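You operate a simulated robot arm through the tools that you are given. There is no shell and no other tool.

You run a simulated robot arm. Do the job below in one go: nothing can be reset, and whatever is moved stays where it is left.

TASK
Stroke the brown box up to the docket's number, then set its slider as the docket says.
Fine: wheel lock to LOCK and slider to ONCE first; plunger strokes alone, none idle; leave the other boxes.
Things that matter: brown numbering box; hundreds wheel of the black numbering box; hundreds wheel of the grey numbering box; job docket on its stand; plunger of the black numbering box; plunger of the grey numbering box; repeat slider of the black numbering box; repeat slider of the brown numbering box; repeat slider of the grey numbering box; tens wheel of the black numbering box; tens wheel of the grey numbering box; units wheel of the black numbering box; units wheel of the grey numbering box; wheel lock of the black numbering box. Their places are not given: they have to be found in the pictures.

Only the result counts: the job must be done as asked and must still hold three seconds after the hand-in. Knocking over, shifting, dropping, spilling or breaking anything else fails it.

THE ROBOT
A 7-joint arm with a two-finger parallel gripper, fixed in place. Base frame: the origin is on the floor under the middle of its stand, x ahead of it, y to its left, z up; the work surface is at about z = 0.88. Readings come in m, degrees, newtons and seconds.
It reaches about 1.247 m from its shoulder. Its first joint turns from -132.0 to 132.0 degrees. Payload 3.91 kg.
The TCP is the grasp point between the finger pads, 0.03 m short of the fingertips. In the tool frame z runs along the fingers and y along their closing line. Largest opening 0.11 m; finger width 0.02, thickness 0.01; the body of the gripper, 0.048 by 0.112 m, starts 0.055 m behind the TCP.
Orientation is that of the tool frame in the base frame, as a unit quaternion [x, y, z, w]. With the fingers straight down and closing along the base's y, the tool's x points along the base's -x, its y along +y and its z along -z.

THE INTERFACE
- The arm moves only by the tool drive_tool. Its arguments are lists of equal length, an entry for each row: "linear": the shift along the tool's x, y, z in cm, a list of three; "angular": the turn, a rotation vector about the tool's x, y, z in degrees, a list of three; "fingers": the opening in per cent of the stroke, from 0 (shut) to 100 (fully open). In form: {"linear": [[x, y, z], ...], "angular": [[wx, wy, wz], ...], "fingers": [fingers, ...]}. A call has 1 to 20 rows; each row shifts and turns the commanded pose from where the row before left it, along the tool's axes as they then stand. Each row takes 0.2 s and may step no farther than 0.05 m and 8.6 degrees from the row before; otherwise, or with a gripper value out of range, the whole call is refused. Where a pose cannot be reached the arm comes as near as it can. A force on the tool above 50 N (or 10 N above the force at the start of the call, whichever is more), or a blocked arm, ends the call early, and 0.2 s more pass. The fingers move at their own pace (about 0.108 m/s each) and stop on an object; they squeeze with about 22 N. The grip force told is the motor's: it shows also when the fingers shut on nothing. Time passes only in rows, and 0.2 s behind the last, so rows that do not move let the fingers close. It gives the time, the measured TCP pose, the force on the tool (base axes), the opening and the grip force at its end, in the units of the frame above (readings bear some noise), with the torque about the TCP (base axes, N m) and any sound that the robot's microphone picked up.
- Cameras (640 x 400 px; columns grow to the right, rows downward): "scene" is fixed at [0.3996, 0.649, 1.4944]; the picture's right is [0.01, 1.00, 0.00], its down [0.73, -0.01, -0.68] and it looks along [-0.68, 0.01, -0.73] (base axes); focal length 214 px, centre (320, 200). "wrist" rides on the gripper at [0.072, 0.017, -0.103] in the tool frame; the picture's right is [-0.23, 0.97, 0.00], its down [-0.76, -0.18, -0.62] and it looks along [-0.61, -0.14, 0.78] (tool axes); focal length 222 px, centre (320, 200).
- camera(camera): a new picture of that camera. The clock stands still meanwhile.
- point_at(camera, pixels): for up to 12 pixels [column, row] of the newest picture of that camera ("zoom" is the newest enlarged one), the place [x, y, z] in the base frame of the surface seen there, good to about 0.003 m. The clock stands still meanwhile.
- zoom(camera, box): a new picture of the part [left, top, right, bottom] of that camera's present view, enlarged. The clock stands still meanwhile.
- job_done(): hands the job in; it is judged then, once.

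Leave the gripper open and the arm clear of the work at the hand-in unless told otherwise.

The tools are called after ">>>" as a command line: name --argument value ..., lists and objects as JSON in quotes. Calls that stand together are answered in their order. drive_tool: Moves the arm, as the interface text tells. Its arguments: {"type":"object","properties":{"linear":{"type":"array"},"angular":{"type":"array"},"fingers":{"type":"array"}},"required":["linear","angular","fingers"]} The other tools are called the same way: camera (camera) takes a picture; point_at (camera, pixels) gives the place of the surface under pixels of a picture; zoom (camera, box) takes an enlarged picture of a part of a camera's view; job_done () hands the job in.

At the start:

```text
clock: 0.0
ee_pos: [0.1669, 0.5857, 1.287]
ee_rot: [0.0, 1.0, 0.0, 0.0]
contact_force: [0.1, -0.1, -0.6]
torque: [-0.02, -0.02, 0.01]
finger_gap: 0.1098
finger_force: 0.1
```

scene: 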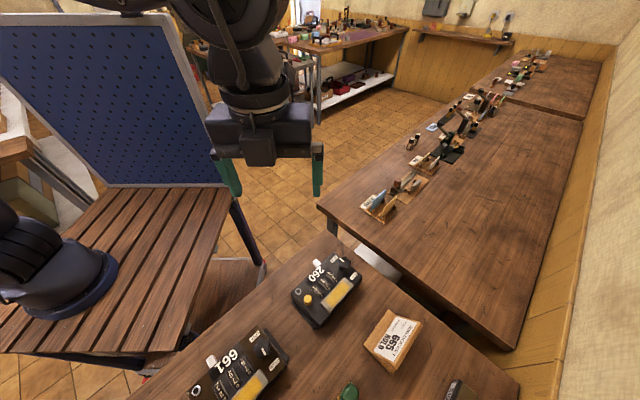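
wrist: 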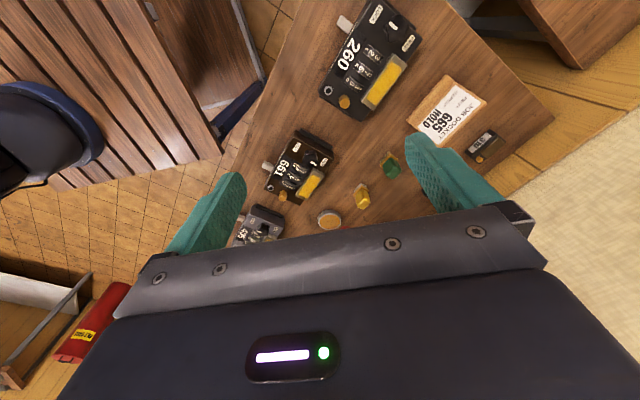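

I see a table with numbering boxes (260 at scene px ~(325,290), 661 at ~(235,365)), and a docket at (393,340). I'll zoom in on them from both cameras.

>>> zoom --camera "wrist" --box '[400, 60, 520, 170]'

>>> zoom --camera "wrist" --box '[310, 0, 430, 130]'

>>> zoom --camera "wrist" --box '[230, 120, 350, 250]'

>>> zoom --camera "scene" --box '[150, 240, 490, 400]'

```text
3.64 times, centred on (460, 115) of wrist
```

zoom: 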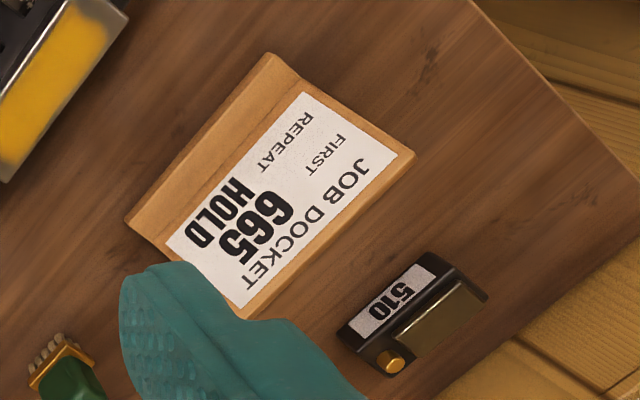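

```text
3.08 times, centred on (370, 65) of wrist
```

zoom: 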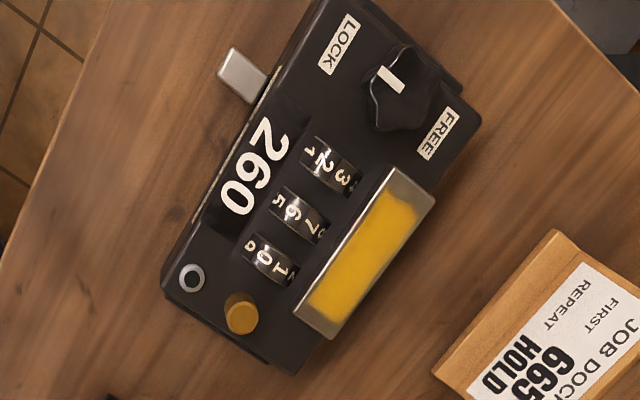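

```text
3.08 times, centred on (290, 185) of wrist
```

zoom: 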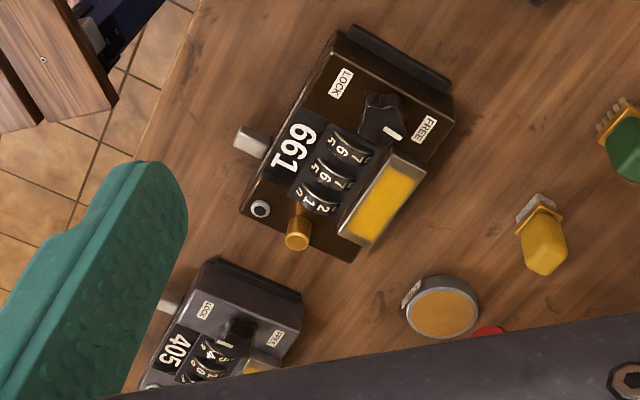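

```text
1.88 times, centred on (320, 320) of scene
```

zoom: 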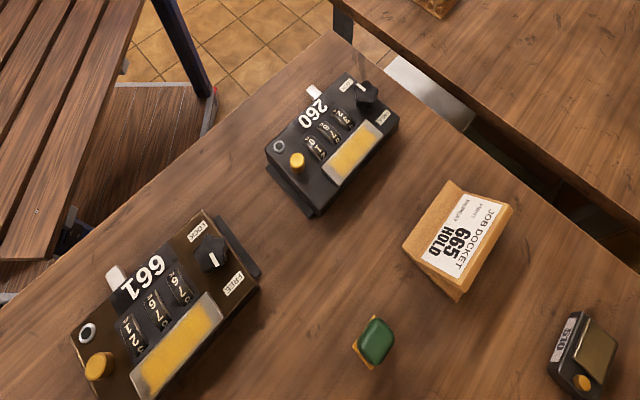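

The docket reads FIRST 665, REPEAT HOLD, and the brown box shows 661. Next I get positions of the brown box's features from the wrist view.

>>> zoom --camera "wrist" --box '[255, 120, 345, 210]'

>>> zoom --camera "scene" --box '[180, 310, 310, 400]'

>>> zoom --camera "scene" --box '[280, 240, 380, 335]'

>>> point_at --camera "wrist" --pixels '[[314, 153], [312, 185], [284, 197], [267, 166], [273, 189], [290, 175], [300, 135], [335, 155], [440, 110], [370, 60], [262, 222], [360, 195]]'

```text
4.44 times, centred on (300, 165) of wrist
```

zoom: 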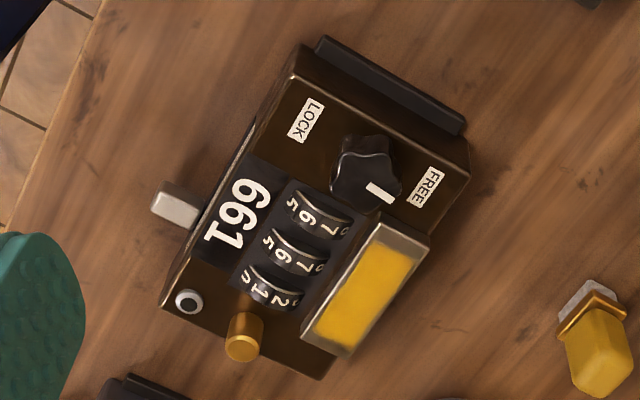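

```text
4.44 times, centred on (245, 355) of scene
```

zoom: 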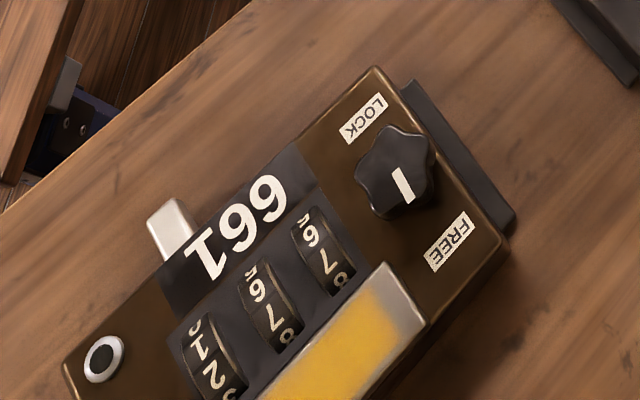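

```text
4.21 times, centred on (330, 288) of scene
```

zoom: 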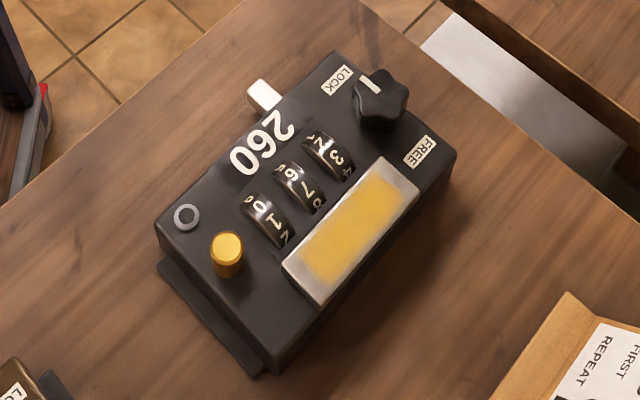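

```text
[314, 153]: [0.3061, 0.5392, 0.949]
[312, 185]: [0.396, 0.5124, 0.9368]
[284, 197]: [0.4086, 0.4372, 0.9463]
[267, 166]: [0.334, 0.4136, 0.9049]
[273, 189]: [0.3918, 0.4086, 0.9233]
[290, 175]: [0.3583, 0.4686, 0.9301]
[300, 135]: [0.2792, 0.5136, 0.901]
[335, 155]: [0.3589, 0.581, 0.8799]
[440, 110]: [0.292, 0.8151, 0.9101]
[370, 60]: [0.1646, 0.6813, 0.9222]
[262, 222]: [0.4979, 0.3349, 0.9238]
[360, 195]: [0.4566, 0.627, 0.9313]
```

The brown box faces the robot side, with a knob (LOCK/FREE) pointing to FREE now, a gold button, a yellow bar, and a tab on its front face. I'll move the arm lower and closer for a better look (fingertips stay at about z=1.03, above everything).

>>> drive_tool --linear '[[-1.03, -1.67, 3.77], [-1.03, -1.67, 3.77], [-1.03, -1.67, 3.77], [-1.03, -1.67, 3.77], [-1.03, -1.67, 3.77], [-1.03, -1.67, 3.77]]' --angular '[[0, 0, 0], [0, 0, 0], [0, 0, 0], [0, 0, 0], [0, 0, 0], [0, 0, 0]]' --fingers '[100, 100, 100, 100, 100, 100]'

>>> camera --camera "wrist"

>>> camera --camera "scene"

```text
clock: 1.4
ee_pos: [0.228, 0.4857, 1.0583]
ee_rot: [0.0, 1.0, 0.0, 0.0]
contact_force: [0.4, -0.2, 0.9]
torque: [0.0, 0.0, 0.01]
finger_gap: 0.1101
finger_force: 0.1
```

```text
taken
```

wrist: 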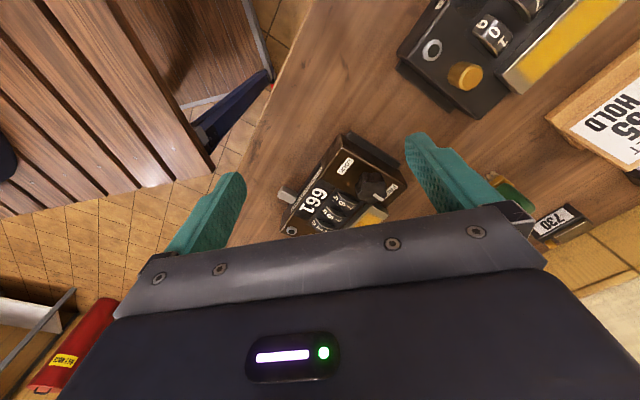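

```text
taken
```

scene: 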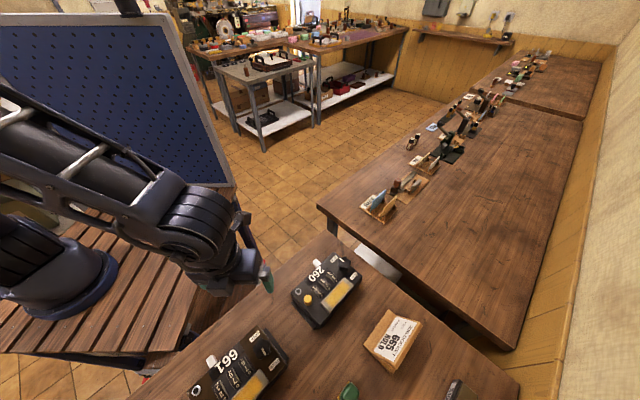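

The wrist view shows the brown box at about (340,190). I'll zoom in there.

>>> zoom --camera "wrist" --box '[265, 120, 415, 240]'

>>> zoom --camera "wrist" --box '[390, 0, 530, 120]'

```text
3.33 times, centred on (340, 180) of wrist
```

zoom: 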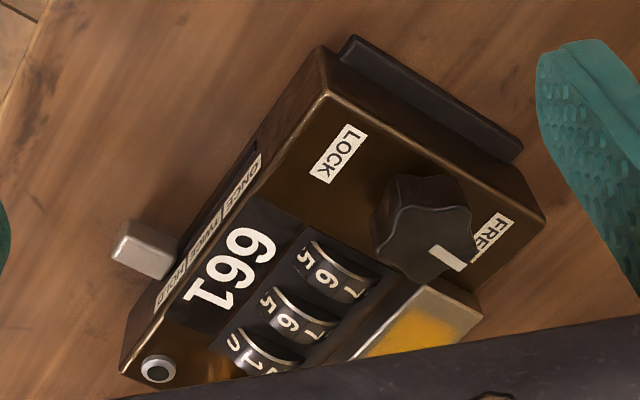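

```text
3.33 times, centred on (460, 60) of wrist
```

zoom: 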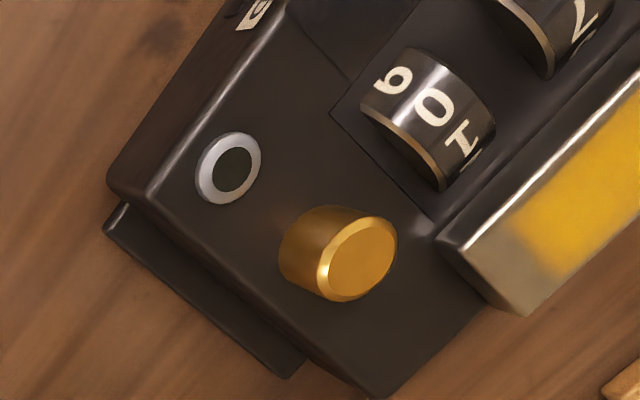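

The tab on the front face is the repeat slider, with labels ONCE / TWICE / HOLD along the top edge. I'll zoom in more tightly on labels, gold button and yellow bar from both cameras.

>>> zoom --camera "scene" --box '[290, 255, 365, 330]'

>>> zoom --camera "scene" --box '[185, 350, 265, 400]'

>>> zoom --camera "wrist" --box '[280, 145, 350, 215]'

>>> zoom --camera "wrist" --box '[275, 190, 355, 240]'

```text
5.33 times, centred on (328, 292) of scene
```

zoom: 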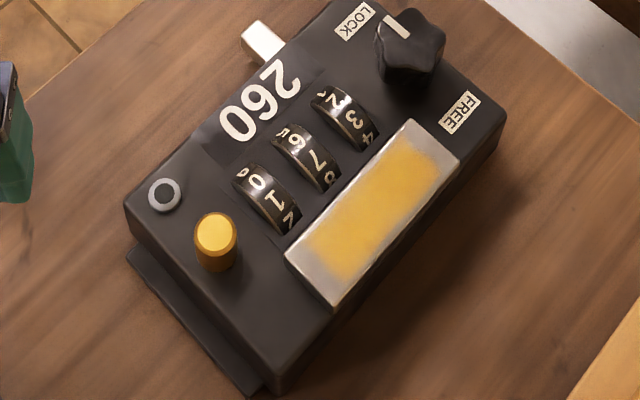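

```text
8.00 times, centred on (225, 375) of scene
```

zoom: 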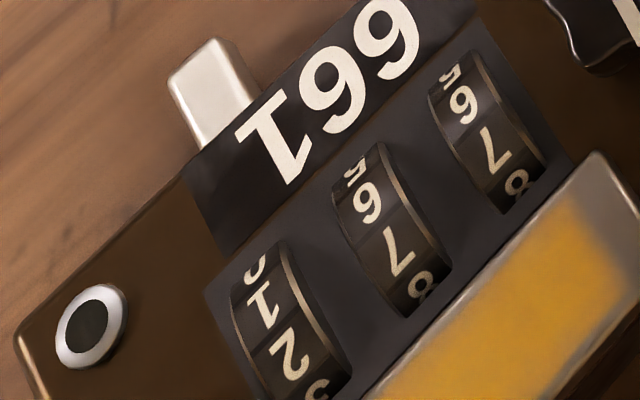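

```text
5.71 times, centred on (315, 180) of wrist
```

zoom: 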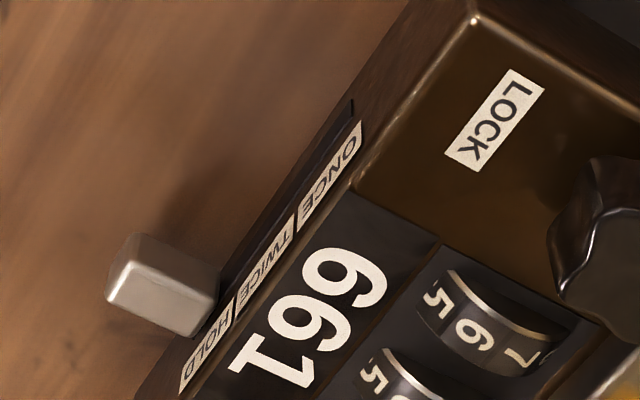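

```text
8.00 times, centred on (315, 215) of wrist
```

zoom: 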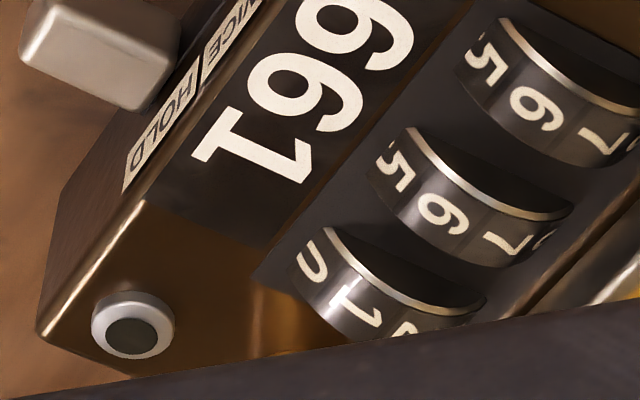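

The slider of the brown box sits at HOLD, the knob at FREE. To identify which part is the plunger I'll measure heights on the black box's identical features, using the newest scene zoom of it.

>>> zoom --camera "scene" --box '[290, 255, 365, 330]'

>>> point_at --camera "zoom" --pixels '[[215, 230], [250, 265], [165, 165], [305, 252], [340, 290], [410, 135], [440, 165], [370, 210], [190, 260], [400, 30], [265, 40], [480, 150]]'

>>> zoom --camera "wrist" --box '[520, 170, 600, 250]'

```text
5.33 times, centred on (328, 292) of scene
```

zoom: 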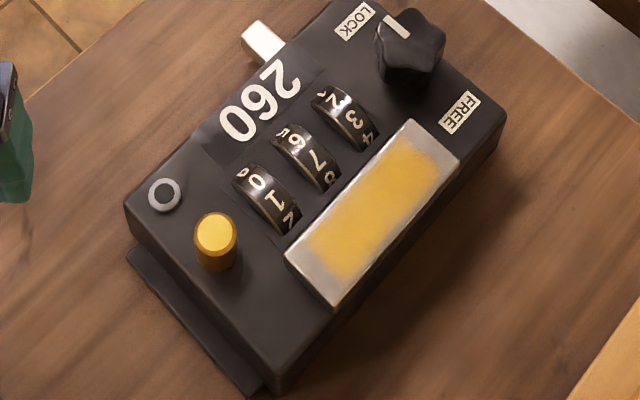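

```text
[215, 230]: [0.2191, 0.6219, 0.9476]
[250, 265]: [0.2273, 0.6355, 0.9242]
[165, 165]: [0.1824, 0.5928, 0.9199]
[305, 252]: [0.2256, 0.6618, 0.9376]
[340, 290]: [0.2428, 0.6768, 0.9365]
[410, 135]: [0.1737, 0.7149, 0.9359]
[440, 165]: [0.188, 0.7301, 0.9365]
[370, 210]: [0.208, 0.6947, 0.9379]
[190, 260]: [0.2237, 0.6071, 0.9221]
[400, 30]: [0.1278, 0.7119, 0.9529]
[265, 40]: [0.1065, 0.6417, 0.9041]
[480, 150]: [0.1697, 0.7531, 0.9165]
```

```text
5.00 times, centred on (560, 210) of wrist
```

zoom: 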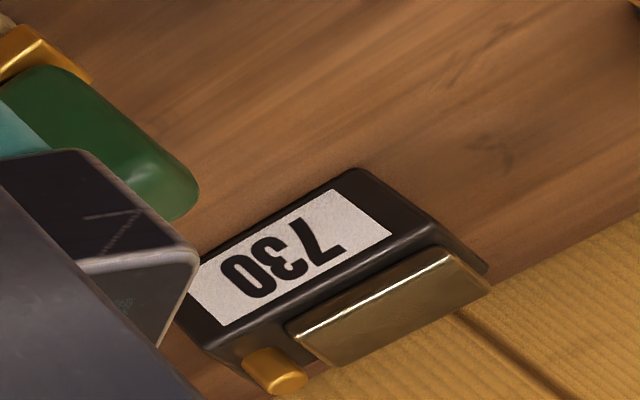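

The gold button stands 25 mm above the body top and the yellow bar 15 mm. I'll zoom tightly to see how each is mounted (stem, gap, collar), and also check the small counter box and the ring.

>>> zoom --camera "scene" --box '[320, 270, 350, 315]'

>>> zoom --camera "scene" --box '[300, 275, 330, 310]'

>>> zoom --camera "scene" --box '[430, 360, 490, 400]'

>>> zoom --camera "scene" --box '[340, 290, 440, 390]'

```text
8.89 times, centred on (335, 292) of scene
```

zoom: 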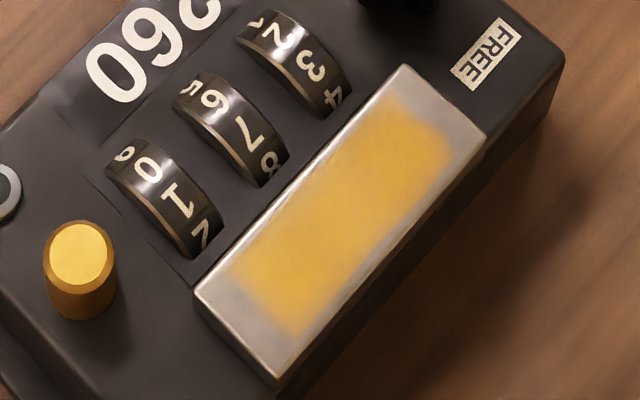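

```text
11.43 times, centred on (315, 292) of scene
```

zoom: 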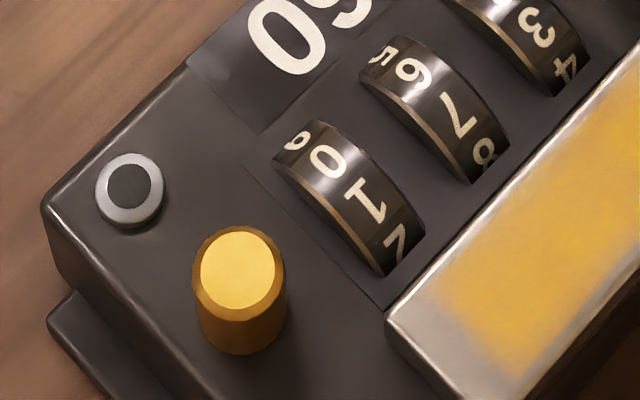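

```text
10.00 times, centred on (460, 380) of scene
```

zoom: 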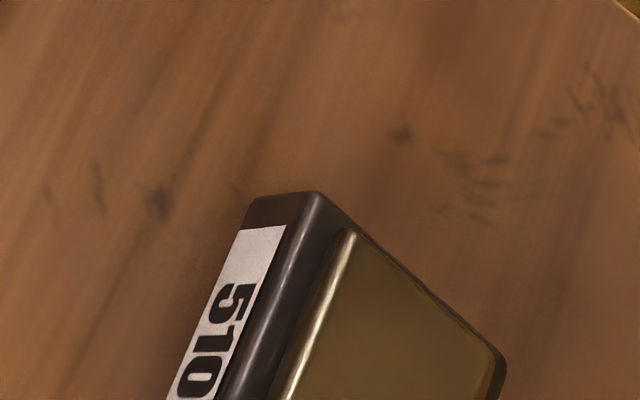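

```text
4.00 times, centred on (390, 340) of scene
```

zoom: 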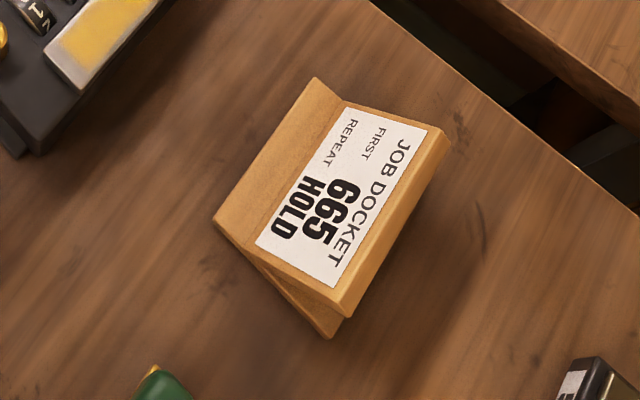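

The docket clearly says FIRST 665, REPEAT HOLD. Now I'll rise and move ahead so the brown box sits in the upper middle of the wrist view, unobstructed, for measuring.

>>> drive_tool --linear '[[-2.8, -0.67, -2.4], [-2.8, -0.67, -2.4], [-2.8, -0.67, -2.4]]' --angular '[[0, 0, 0], [0, 0, 0], [0, 0, 0]]' --fingers '[100, 100, 100]'

>>> camera --camera "wrist"

```text
clock: 2.2
ee_pos: [0.3119, 0.4658, 1.1305]
ee_rot: [0.0, 1.0, 0.0, 0.001]
contact_force: [0.0, -0.7, 0.0]
torque: [-0.07, 0.05, 0.0]
finger_gap: 0.11
finger_force: 0.1
```

```text
taken
```

wrist: 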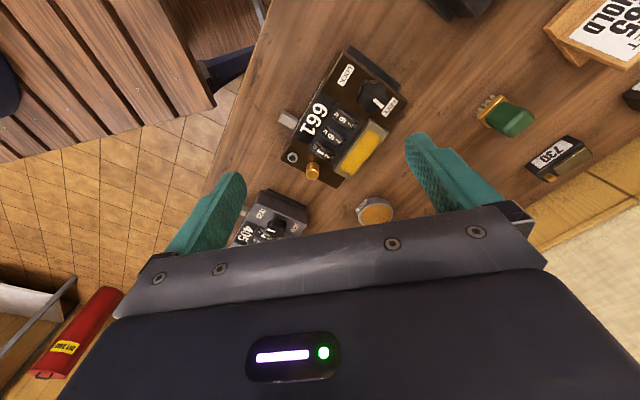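

Now the brown box is fully visible at about (340,120). I zoom on it and measure points.

>>> zoom --camera "wrist" --box '[270, 40, 420, 190]'

```text
2.67 times, centred on (345, 115) of wrist
```

zoom: 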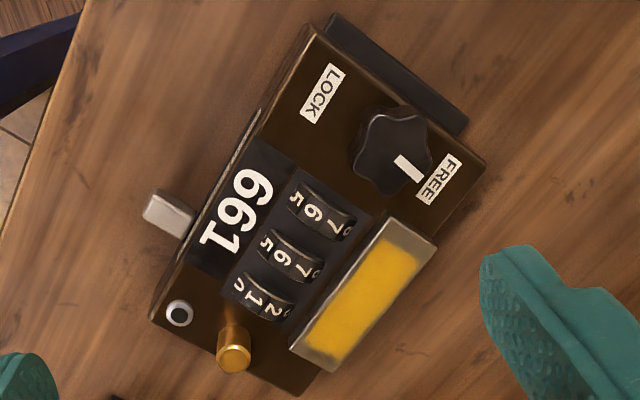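

>>> point_at --camera "zoom" --pixels '[[314, 34], [480, 165], [297, 386], [160, 316], [388, 150], [409, 169], [233, 359], [168, 210], [185, 218], [179, 313], [350, 310], [300, 345]]'

>>> point_at --camera "zoom" --pixels '[[321, 92], [440, 180], [370, 115], [420, 130], [375, 190], [270, 120], [200, 225], [385, 220], [425, 245], [340, 365], [305, 205], [350, 80]]'

```text
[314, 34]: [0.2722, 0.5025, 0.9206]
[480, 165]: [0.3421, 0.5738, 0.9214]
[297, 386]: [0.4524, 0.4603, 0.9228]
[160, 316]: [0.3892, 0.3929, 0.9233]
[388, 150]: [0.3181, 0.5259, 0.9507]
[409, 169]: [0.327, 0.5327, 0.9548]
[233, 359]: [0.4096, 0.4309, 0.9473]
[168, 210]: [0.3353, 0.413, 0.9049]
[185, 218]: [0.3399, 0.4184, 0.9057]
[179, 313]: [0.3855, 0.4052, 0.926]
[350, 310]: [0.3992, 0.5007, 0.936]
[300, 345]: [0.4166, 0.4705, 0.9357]
```

```text
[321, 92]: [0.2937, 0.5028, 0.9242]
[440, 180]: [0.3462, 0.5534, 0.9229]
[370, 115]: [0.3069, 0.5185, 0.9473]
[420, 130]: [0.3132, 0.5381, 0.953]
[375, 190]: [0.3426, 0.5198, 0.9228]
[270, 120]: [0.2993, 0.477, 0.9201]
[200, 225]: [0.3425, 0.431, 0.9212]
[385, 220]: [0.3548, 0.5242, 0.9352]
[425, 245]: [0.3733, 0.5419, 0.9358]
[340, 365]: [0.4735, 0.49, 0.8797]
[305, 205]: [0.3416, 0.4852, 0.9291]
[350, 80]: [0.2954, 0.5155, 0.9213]
```

The box front edge runs from about (0.389,0.393) to (0.272,0.503); its axes are ~45° turned. Now a close zoom at the knob to find its centre and pointer.

>>> zoom --camera "wrist" --box '[340, 55, 390, 105]'

>>> zoom --camera "wrist" --box '[295, 75, 335, 115]'

>>> zoom --camera "wrist" --box '[275, 90, 325, 140]'

>>> zoom --camera "wrist" --box '[285, 135, 345, 195]'

```text
8.00 times, centred on (365, 80) of wrist
```

zoom: 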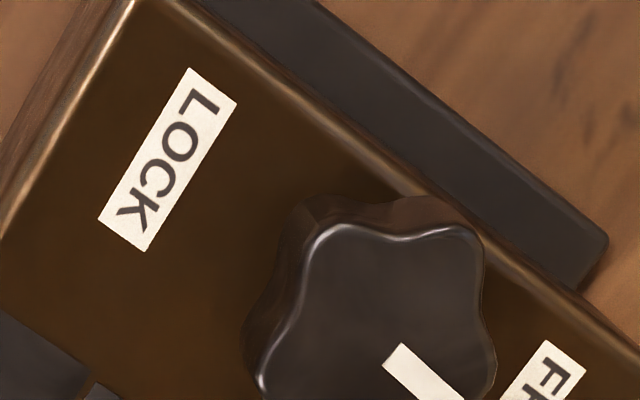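

```text
10.00 times, centred on (315, 95) of wrist
```

zoom: 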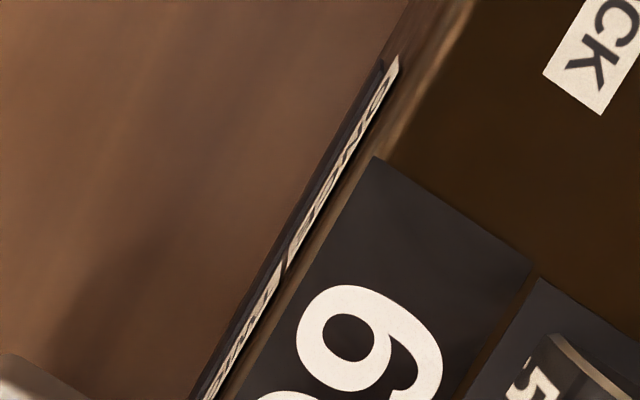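

```text
8.00 times, centred on (300, 115) of wrist
```

zoom: 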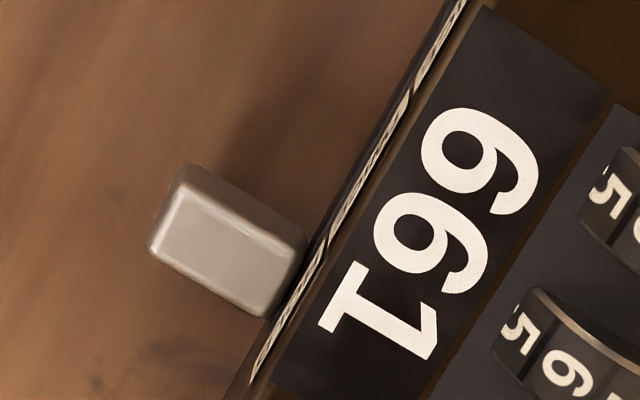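

```text
6.67 times, centred on (315, 165) of wrist
```

zoom: 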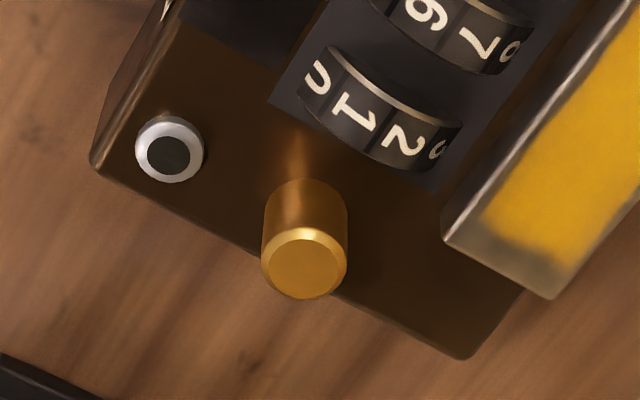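

I need the knob fully in the frame; zoom around wrist px (372,96).

>>> zoom --camera "wrist" --box '[340, 76, 404, 116]'

```text
10.00 times, centred on (372, 96) of wrist
```

zoom: 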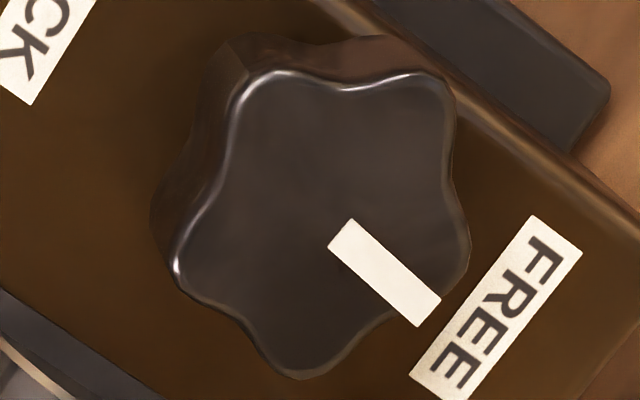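

The knob is a 5-lobed star, about 35 mm across, marker pointing to FREE. I measure its lobes and marker.

>>> point_at --camera "zoom" --pixels '[[326, 213], [262, 90], [425, 95], [455, 250], [300, 360], [195, 268], [345, 235], [425, 310], [250, 180], [350, 105], [440, 170], [385, 320]]'

>>> point_at --camera "wrist" --pixels '[[385, 70], [375, 60], [360, 50], [348, 74], [290, 117], [286, 113], [300, 125], [313, 170], [313, 174], [310, 135]]'

```text
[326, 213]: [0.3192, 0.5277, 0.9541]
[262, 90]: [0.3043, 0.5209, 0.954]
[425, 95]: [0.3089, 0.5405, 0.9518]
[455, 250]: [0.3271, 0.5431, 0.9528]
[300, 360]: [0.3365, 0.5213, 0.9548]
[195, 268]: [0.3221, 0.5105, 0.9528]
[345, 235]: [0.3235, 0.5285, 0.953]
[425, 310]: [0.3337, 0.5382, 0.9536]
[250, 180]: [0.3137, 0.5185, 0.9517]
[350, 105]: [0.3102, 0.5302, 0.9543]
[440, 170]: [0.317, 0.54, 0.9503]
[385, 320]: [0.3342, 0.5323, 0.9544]
```

```text
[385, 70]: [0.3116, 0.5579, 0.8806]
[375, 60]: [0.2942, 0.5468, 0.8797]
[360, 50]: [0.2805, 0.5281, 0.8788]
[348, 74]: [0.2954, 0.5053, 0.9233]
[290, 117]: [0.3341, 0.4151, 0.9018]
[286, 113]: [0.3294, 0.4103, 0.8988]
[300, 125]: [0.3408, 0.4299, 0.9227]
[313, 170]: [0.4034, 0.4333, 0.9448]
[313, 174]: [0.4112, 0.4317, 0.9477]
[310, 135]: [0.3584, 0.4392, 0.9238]
```

Knob centre ≈ (0.3198,0.5273), top z 0.954; lobe at −y side and valley at +y, so closing along base y gives a stable grasp. I move above the knob with the fingers at about 60 mm gap, tips still at z≈1.0.

>>> drive_tool --linear '[[-0.263, 2.007, 3.35], [-0.263, 2.007, 3.35], [-0.264, 2.006, 3.35], [0, 0, 0]]' --angular '[[0, 0, 0], [0, 0, 0], [0, 0, 0], [0, 0, 0]]' --fingers '[55, 55, 55, 55]'

>>> camera --camera "wrist"

>>> camera --camera "scene"

```text
clock: 3.2
ee_pos: [0.3205, 0.5273, 1.03]
ee_rot: [-0.001, 1.0, -0.001, 0.001]
contact_force: [-0.6, 0.2, -0.5]
torque: [-0.02, -0.01, -0.01]
finger_gap: 0.0605
finger_force: 0.0
```

```text
taken
```

wrist: 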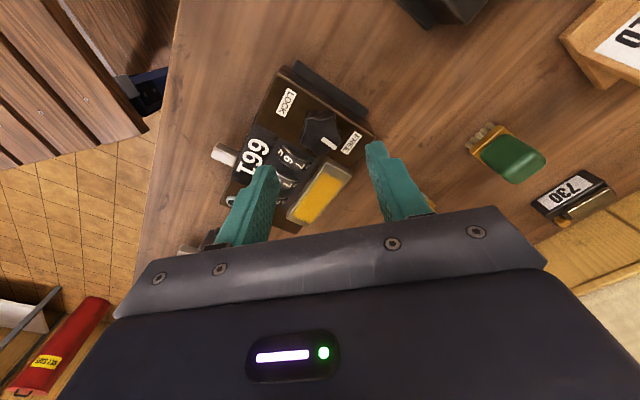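

```text
taken
```

scene: 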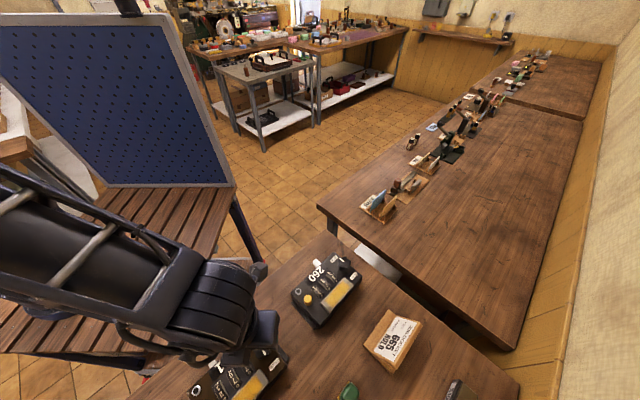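

Fingers straddle the knob at roughly (322,133). I descend to TCP z≈0.968 (tips ≈0.938, above bar and wheels) without closing yet.

>>> drive_tool --linear '[[0, 0, 2.5], [0, 0, 2.5], [0, 0, 1.2], [0, 0, 0]]' --angular '[[0, 0, 0], [0, 0, 0], [0, 0, 0], [0, 0, 0]]' --fingers '[55, 55, 55, 55]'

>>> camera --camera "wrist"

>>> zoom --camera "wrist" --box '[240, 80, 400, 180]'

```text
clock: 4.2
ee_pos: [0.3208, 0.5261, 0.971]
ee_rot: [0.0, 1.0, -0.001, 0.0]
contact_force: [0.1, -0.2, 0.5]
torque: [0.02, 0.0, -0.02]
finger_gap: 0.0605
finger_force: 0.0
```

```text
taken
```

wrist: 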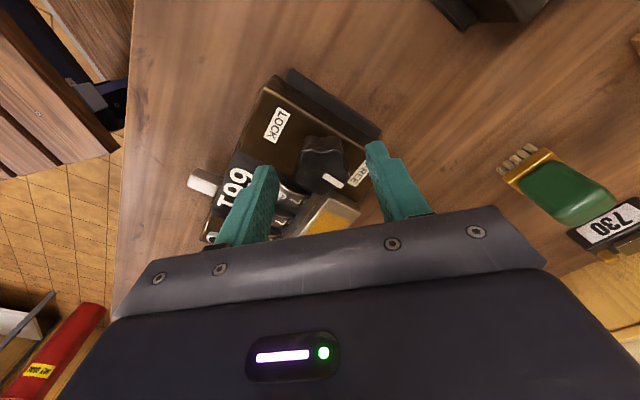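

```text
4.00 times, centred on (320, 130) of wrist
```

zoom: 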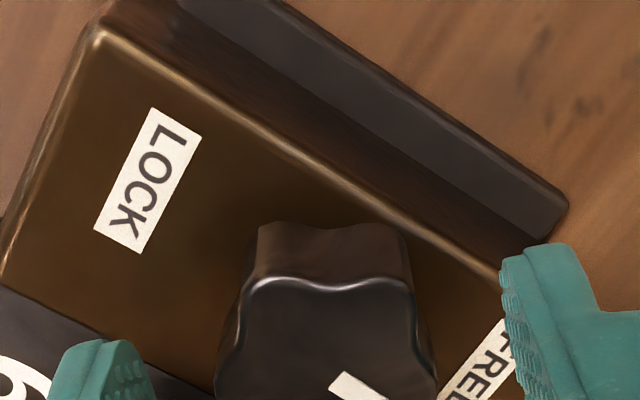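

Knob is centred between the fingers. I close gently on it and hold still for a moment.

>>> drive_tool --linear '[[0, 0, 0], [0, 0, 0], [0, 0, 0]]' --angular '[[0, 0, 0], [0, 0, 0], [0, 0, 0]]' --fingers '[36, 32, 20]'

```text
clock: 5.0
ee_pos: [0.3224, 0.5258, 0.9714]
ee_rot: [0.0, 1.0, 0.0, 0.0]
contact_force: [0.2, 4.1, -1.6]
torque: [-0.19, 0.09, -0.02]
finger_gap: 0.0353
finger_force: 44.8
```

Gripped (gap 35 mm). I try a small 4° turn counter-clockwise (about −tool z) and read the torque.

>>> drive_tool --linear '[[0, 0, 0], [0, 0, 0], [0, 0, 0]]' --angular '[[0, 0, -2], [0, 0, -2], [0, 0, 0]]' --fingers '[20, 20, 20]'

>>> zoom --camera "wrist" --box '[240, 80, 400, 180]'

```text
clock: 5.8
ee_pos: [0.3219, 0.5261, 0.9704]
ee_rot: [-0.035, 0.999, 0.0, 0.0]
contact_force: [3.7, 2.6, 10.5]
torque: [-0.37, 0.54, 0.0]
finger_gap: 0.0356
finger_force: 44.9
```

```text
4.00 times, centred on (320, 130) of wrist
```

zoom: 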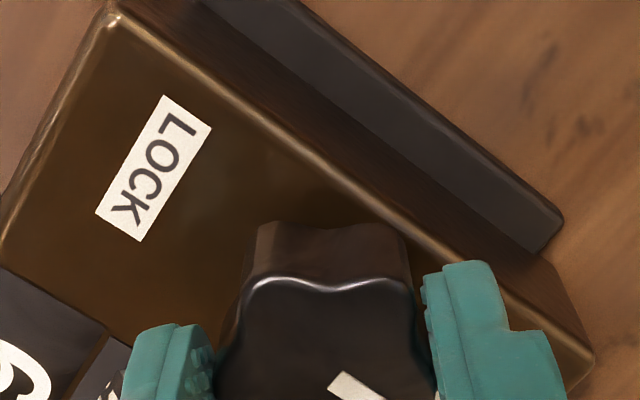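

The z-torque stays 0 and the box did not move while the knob follows, so this direction is free. I continue counter-clockwise by 30°.

>>> drive_tool --linear '[[0, 0, 0], [0, 0, 0], [0, 0, 0], [0, 0, 0], [0, 0, 0], [0, 0, 0], [0, 0, 0]]' --angular '[[0, 0, -5], [0, 0, -5], [0, 0, -5], [0, 0, -5], [0, 0, -5], [0, 0, -5], [0, 0, 0]]' --fingers '[20, 20, 20, 20, 20, 20, 20]'

>>> camera --camera "wrist"

>>> zoom --camera "scene" --box '[180, 300, 308, 400]'

```text
clock: 7.4
ee_pos: [0.3211, 0.5282, 0.9705]
ee_rot: [-0.293, 0.956, 0.0, 0.0]
contact_force: [-6.4, 27.4, -14.7]
torque: [0.59, -0.32, -0.55]
finger_gap: 0.0363
finger_force: 44.9
```

```text
taken
```

wrist: 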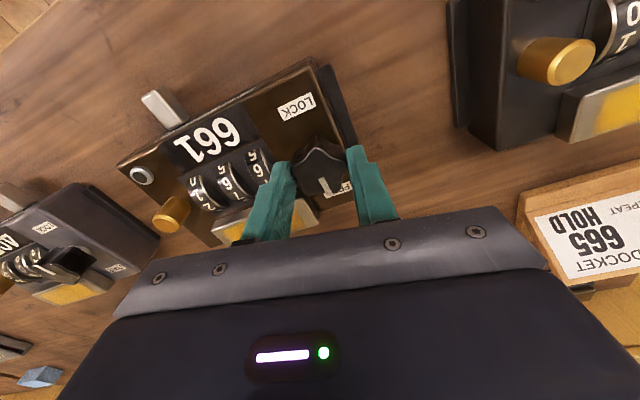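

```text
4.00 times, centred on (244, 350) of scene
```

zoom: 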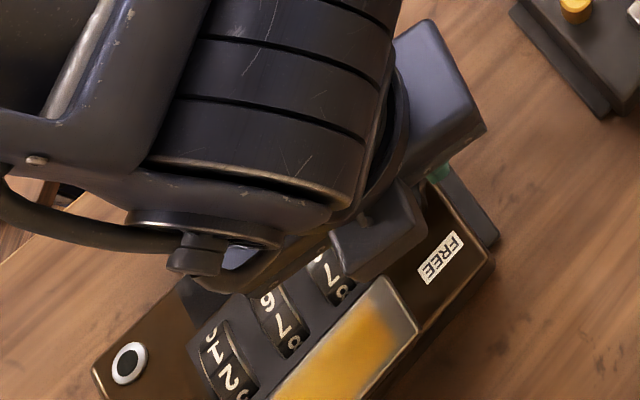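

Torque has risen to −0.55 N·m. I zoom in on the knob to see where its marker now points relative to the box.

>>> zoom --camera "wrist" --box '[256, 80, 384, 210]'

>>> zoom --camera "wrist" --box '[280, 130, 376, 200]'

```text
3.08 times, centred on (320, 145) of wrist
```

zoom: 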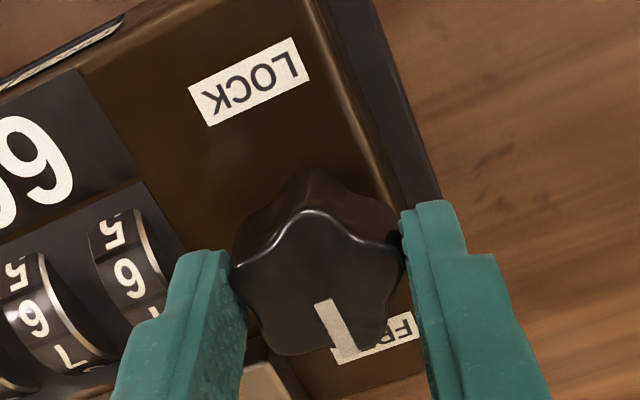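

```text
5.71 times, centred on (328, 165) of wrist
```

zoom: 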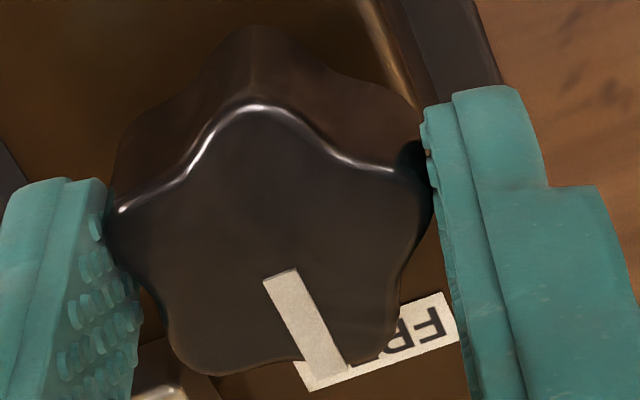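

The knob slipped in the fingers – the marker still points at FREE, so counter-clockwise is against its stop. I open the fingers and check that the box hasn't shifted.

>>> drive_tool --linear '[[0, 0, 0], [0, 0, 0], [0, 0, 0]]' --angular '[[0, 0, 0], [0, 0, 0], [0, 0, 0]]' --fingers '[50, 50, 50]'

>>> zoom --camera "wrist" --box '[256, 80, 384, 210]'

>>> camera --camera "wrist"

```text
clock: 8.2
ee_pos: [0.3204, 0.5262, 0.9706]
ee_rot: [-0.293, 0.956, 0.0, 0.0]
contact_force: [0.5, 0.1, -0.3]
torque: [0.05, -0.02, 0.0]
finger_gap: 0.0548
finger_force: 0.0
```

```text
3.08 times, centred on (320, 145) of wrist
```

zoom: 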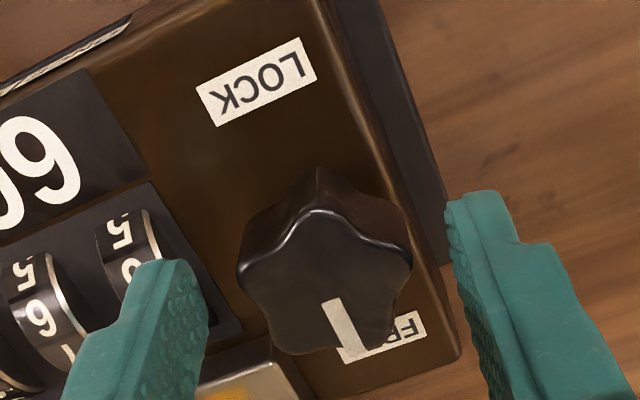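

```text
taken
```

wrist: 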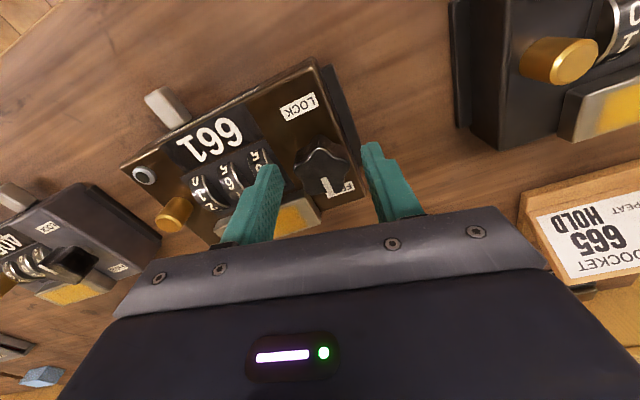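

>>> point_at --camera "wrist" --pixels '[[299, 106], [313, 64], [126, 166], [172, 214], [143, 175], [160, 100], [176, 116], [323, 165], [341, 188]]'

>>> zoom --camera "wrist" --box '[284, 130, 364, 200]'

```text
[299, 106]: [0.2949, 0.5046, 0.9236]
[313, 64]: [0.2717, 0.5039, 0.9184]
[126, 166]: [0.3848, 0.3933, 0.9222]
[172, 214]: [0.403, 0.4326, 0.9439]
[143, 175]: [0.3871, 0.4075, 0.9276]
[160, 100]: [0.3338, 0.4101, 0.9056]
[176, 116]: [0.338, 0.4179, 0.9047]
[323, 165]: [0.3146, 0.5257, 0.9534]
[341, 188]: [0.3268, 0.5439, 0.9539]
```

```text
5.71 times, centred on (324, 165) of wrist
```

zoom: 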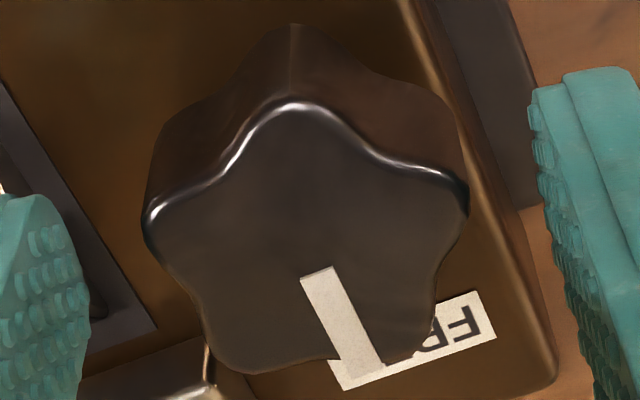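

The box is unmoved (corners same within 1–2 mm). I close again and turn clockwise (+tool z) in small steps, watching torque.

>>> drive_tool --linear '[[0, 0, 0], [0, 0, 0], [0, 0, 0], [0, 0, 0], [0, 0, 0], [0, 0, 0]]' --angular '[[0, 0, 0], [0, 0, 0], [0, 0, 3], [0, 0, 3], [0, 0, 3], [0, 0, 0]]' --fingers '[36, 20, 20, 20, 20, 20]'

>>> zoom --camera "wrist" --box '[256, 80, 384, 210]'

```text
clock: 9.6
ee_pos: [0.3203, 0.527, 0.9706]
ee_rot: [-0.217, 0.976, 0.001, 0.001]
contact_force: [-13.1, 34.5, 5.1]
torque: [0.82, 0.08, 0.06]
finger_gap: 0.0359
finger_force: 44.6
```

```text
3.08 times, centred on (320, 145) of wrist
```

zoom: 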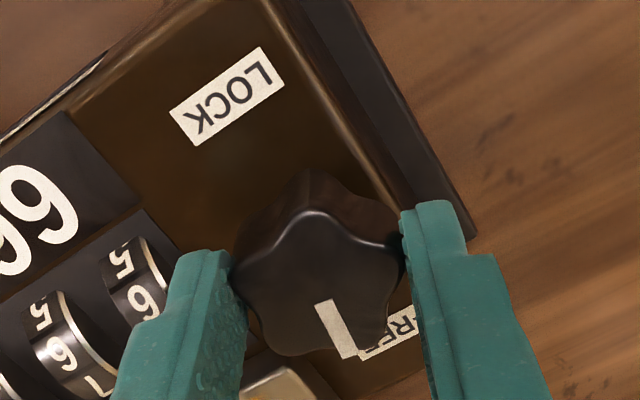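

The knob follows the fingers now with low torque; there's a 35 N side force along the closing line, meaning the tool should shift about +2 mm along tool y. I shift it and turn on clockwise in small steps.

>>> drive_tool --linear '[[0, 0.15, 0], [0, 0.1, 0], [0, 0, 0], [0, 0, 0], [0, 0, 0]]' --angular '[[0, 0, 0], [0, 0, 0], [0, 0, 3], [0, 0, 3], [0, 0, 0]]' --fingers '[20, 20, 20, 20, 20]'

>>> zoom --camera "wrist" --box '[256, 80, 384, 210]'

```text
clock: 10.8
ee_pos: [0.3191, 0.528, 0.9707]
ee_rot: [-0.165, 0.986, 0.0, 0.001]
contact_force: [0.5, 1.2, 24.3]
torque: [-0.14, 0.25, 0.02]
finger_gap: 0.036
finger_force: 45.1
```

```text
3.08 times, centred on (320, 145) of wrist
```

zoom: 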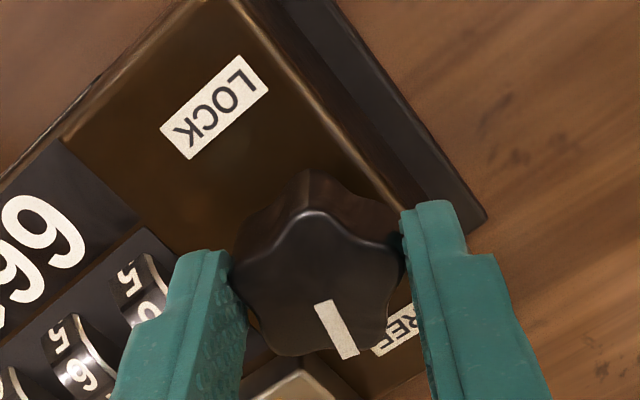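

The side force is gone and the knob turns freely clockwise. I continue 48° more clockwise.

>>> drive_tool --linear '[[0, 0, 0], [0, 0, 0], [0, 0, 0], [0, 0, 0], [0, 0, 0], [0, 0, 0], [0, 0, 0], [0, 0, 0], [0, 0, 0]]' --angular '[[0, 0, 6], [0, 0, 6], [0, 0, 6], [0, 0, 6], [0, 0, 6], [0, 0, 6], [0, 0, 6], [0, 0, 6], [0, 0, 0]]' --fingers '[20, 20, 20, 20, 20, 20, 20, 20, 20]'

>>> zoom --camera "wrist" --box '[256, 80, 384, 210]'

>>> camera --camera "wrist"

```text
clock: 12.8
ee_pos: [0.3202, 0.5279, 0.9695]
ee_rot: [0.251, 0.968, 0.001, 0.0]
contact_force: [12.8, 12.5, 23.1]
torque: [0.2, -0.26, -0.01]
finger_gap: 0.036
finger_force: 45.1
```

```text
3.08 times, centred on (320, 145) of wrist
```

zoom: 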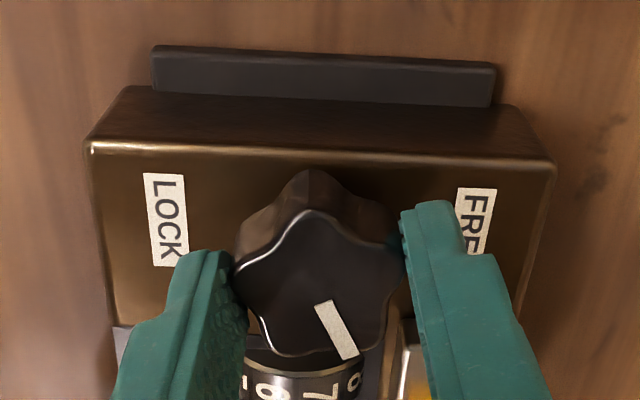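

```text
taken
```

wrist: 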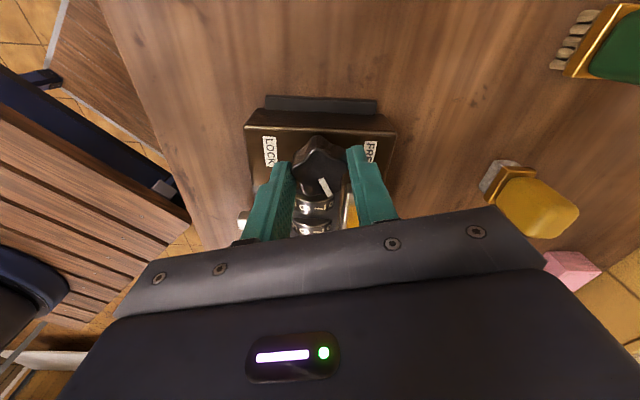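

Turning smoothly; marker is now 63° from FREE. I continue clockwise with small corrections so the grip stays centred on the knob's axis.

>>> drive_tool --linear '[[0, 0.06, 0], [0, 0.05, 0], [-0.017, 0, 0], [-0.017, 0, 0], [-0.017, 0, 0], [-0.017, 0, 0], [-0.017, 0, 0], [-0.017, 0, 0], [-0.017, 0, 0], [-0.017, 0, 0], [0, 0, 0]]' --angular '[[0, 0, 0], [0, 0, 0], [0, 0, 6], [0, 0, 6], [0, 0, 6], [0, 0, 6], [0, 0, 6], [0, 0, 6], [0, 0, 6], [0, 0, 6], [0, 0, 0]]' --fingers '[20, 20, 20, 20, 20, 20, 20, 20, 20, 20, 20]'

>>> zoom --camera "wrist" --box '[256, 80, 384, 210]'

>>> camera --camera "wrist"

```text
clock: 15.2
ee_pos: [0.3216, 0.5298, 0.9706]
ee_rot: [0.623, 0.782, 0.0, 0.0]
contact_force: [9.5, 28.1, 1.7]
torque: [0.78, 0.06, 0.03]
finger_gap: 0.0361
finger_force: 45.5
```

```text
3.08 times, centred on (320, 145) of wrist
```

zoom: 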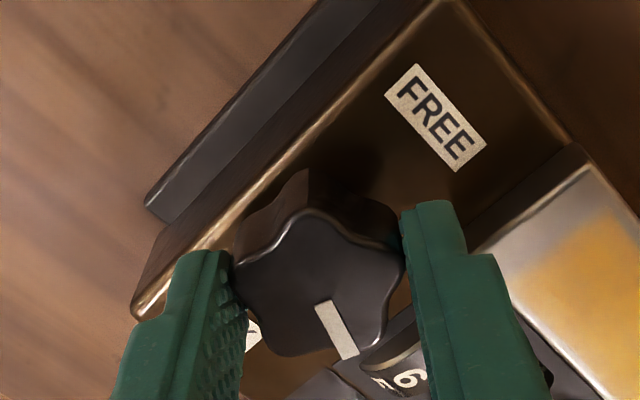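

```text
taken
```

wrist: 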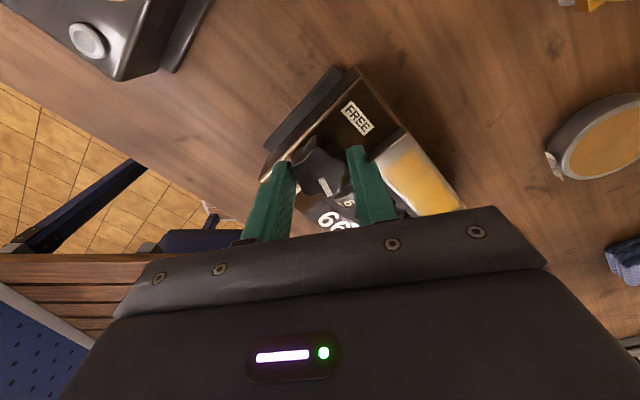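

111° turned so far, z-torque nearly zero. The 28 N side force is along tool +x, so I shift ~2 mm that way, then turn on.

>>> drive_tool --linear '[[0.1, 0.03, 0], [0.1, 0.03, 0], [0, 0, 0], [0, 0, 0], [0, 0, 0], [0, 0, 0], [0, 0, 0], [0, 0, 0]]' --angular '[[0, 0, 0], [0, 0, 0], [0, 0, 6], [0, 0, 6], [0, 0, 6], [0, 0, 6], [0, 0, 6], [0, 0, 0]]' --fingers '[20, 20, 20, 20, 20, 20, 20, 20]'

>>> zoom --camera "wrist" --box '[256, 80, 384, 210]'

```text
clock: 17.0
ee_pos: [0.3227, 0.5287, 0.9696]
ee_rot: [0.804, 0.594, 0.0, 0.0]
contact_force: [7.3, -28.2, 3.0]
torque: [-1.24, -0.01, -0.02]
finger_gap: 0.0361
finger_force: 44.9
```

```text
3.08 times, centred on (320, 145) of wrist
```

zoom: 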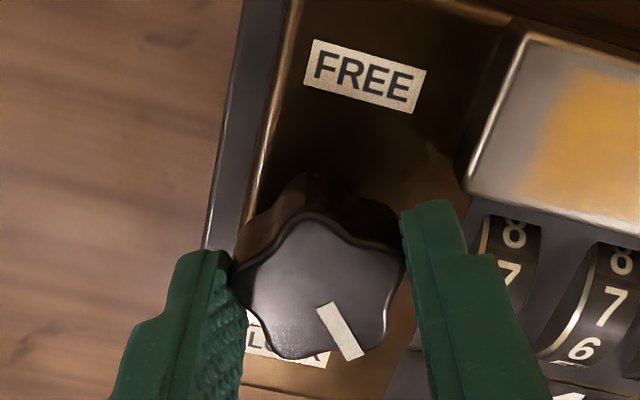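

141° turned. Side force now −28 N along tool x, so I shift back 1 mm and turn on another 24°.

>>> drive_tool --linear '[[-0.1, 0, 0], [0, 0, 0], [0, 0, 0], [0, 0, 0], [0, 0, 0], [0, 0, 0]]' --angular '[[0, 0, 0], [0, 0, 6], [0, 0, 6], [0, 0, 6], [0, 0, 6], [0, 0, 0]]' --fingers '[20, 20, 20, 20, 20, 20]'

>>> zoom --camera "wrist" --box '[256, 80, 384, 210]'

```text
clock: 18.4
ee_pos: [0.3229, 0.5286, 0.9687]
ee_rot: [0.91, 0.414, 0.001, 0.0]
contact_force: [36.2, -12.6, -5.0]
torque: [0.5, -1.54, 0.03]
finger_gap: 0.036
finger_force: 45.3
```

```text
3.08 times, centred on (320, 145) of wrist
```

zoom: 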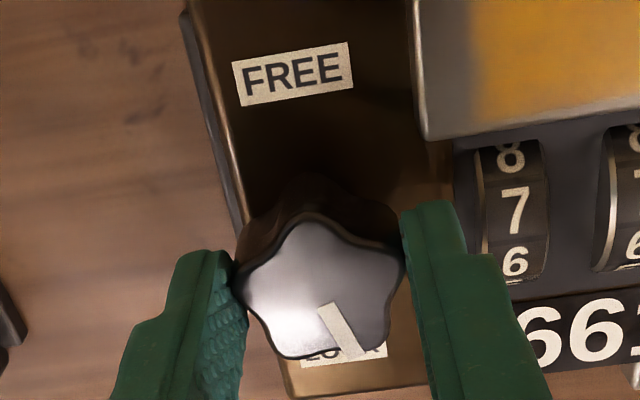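

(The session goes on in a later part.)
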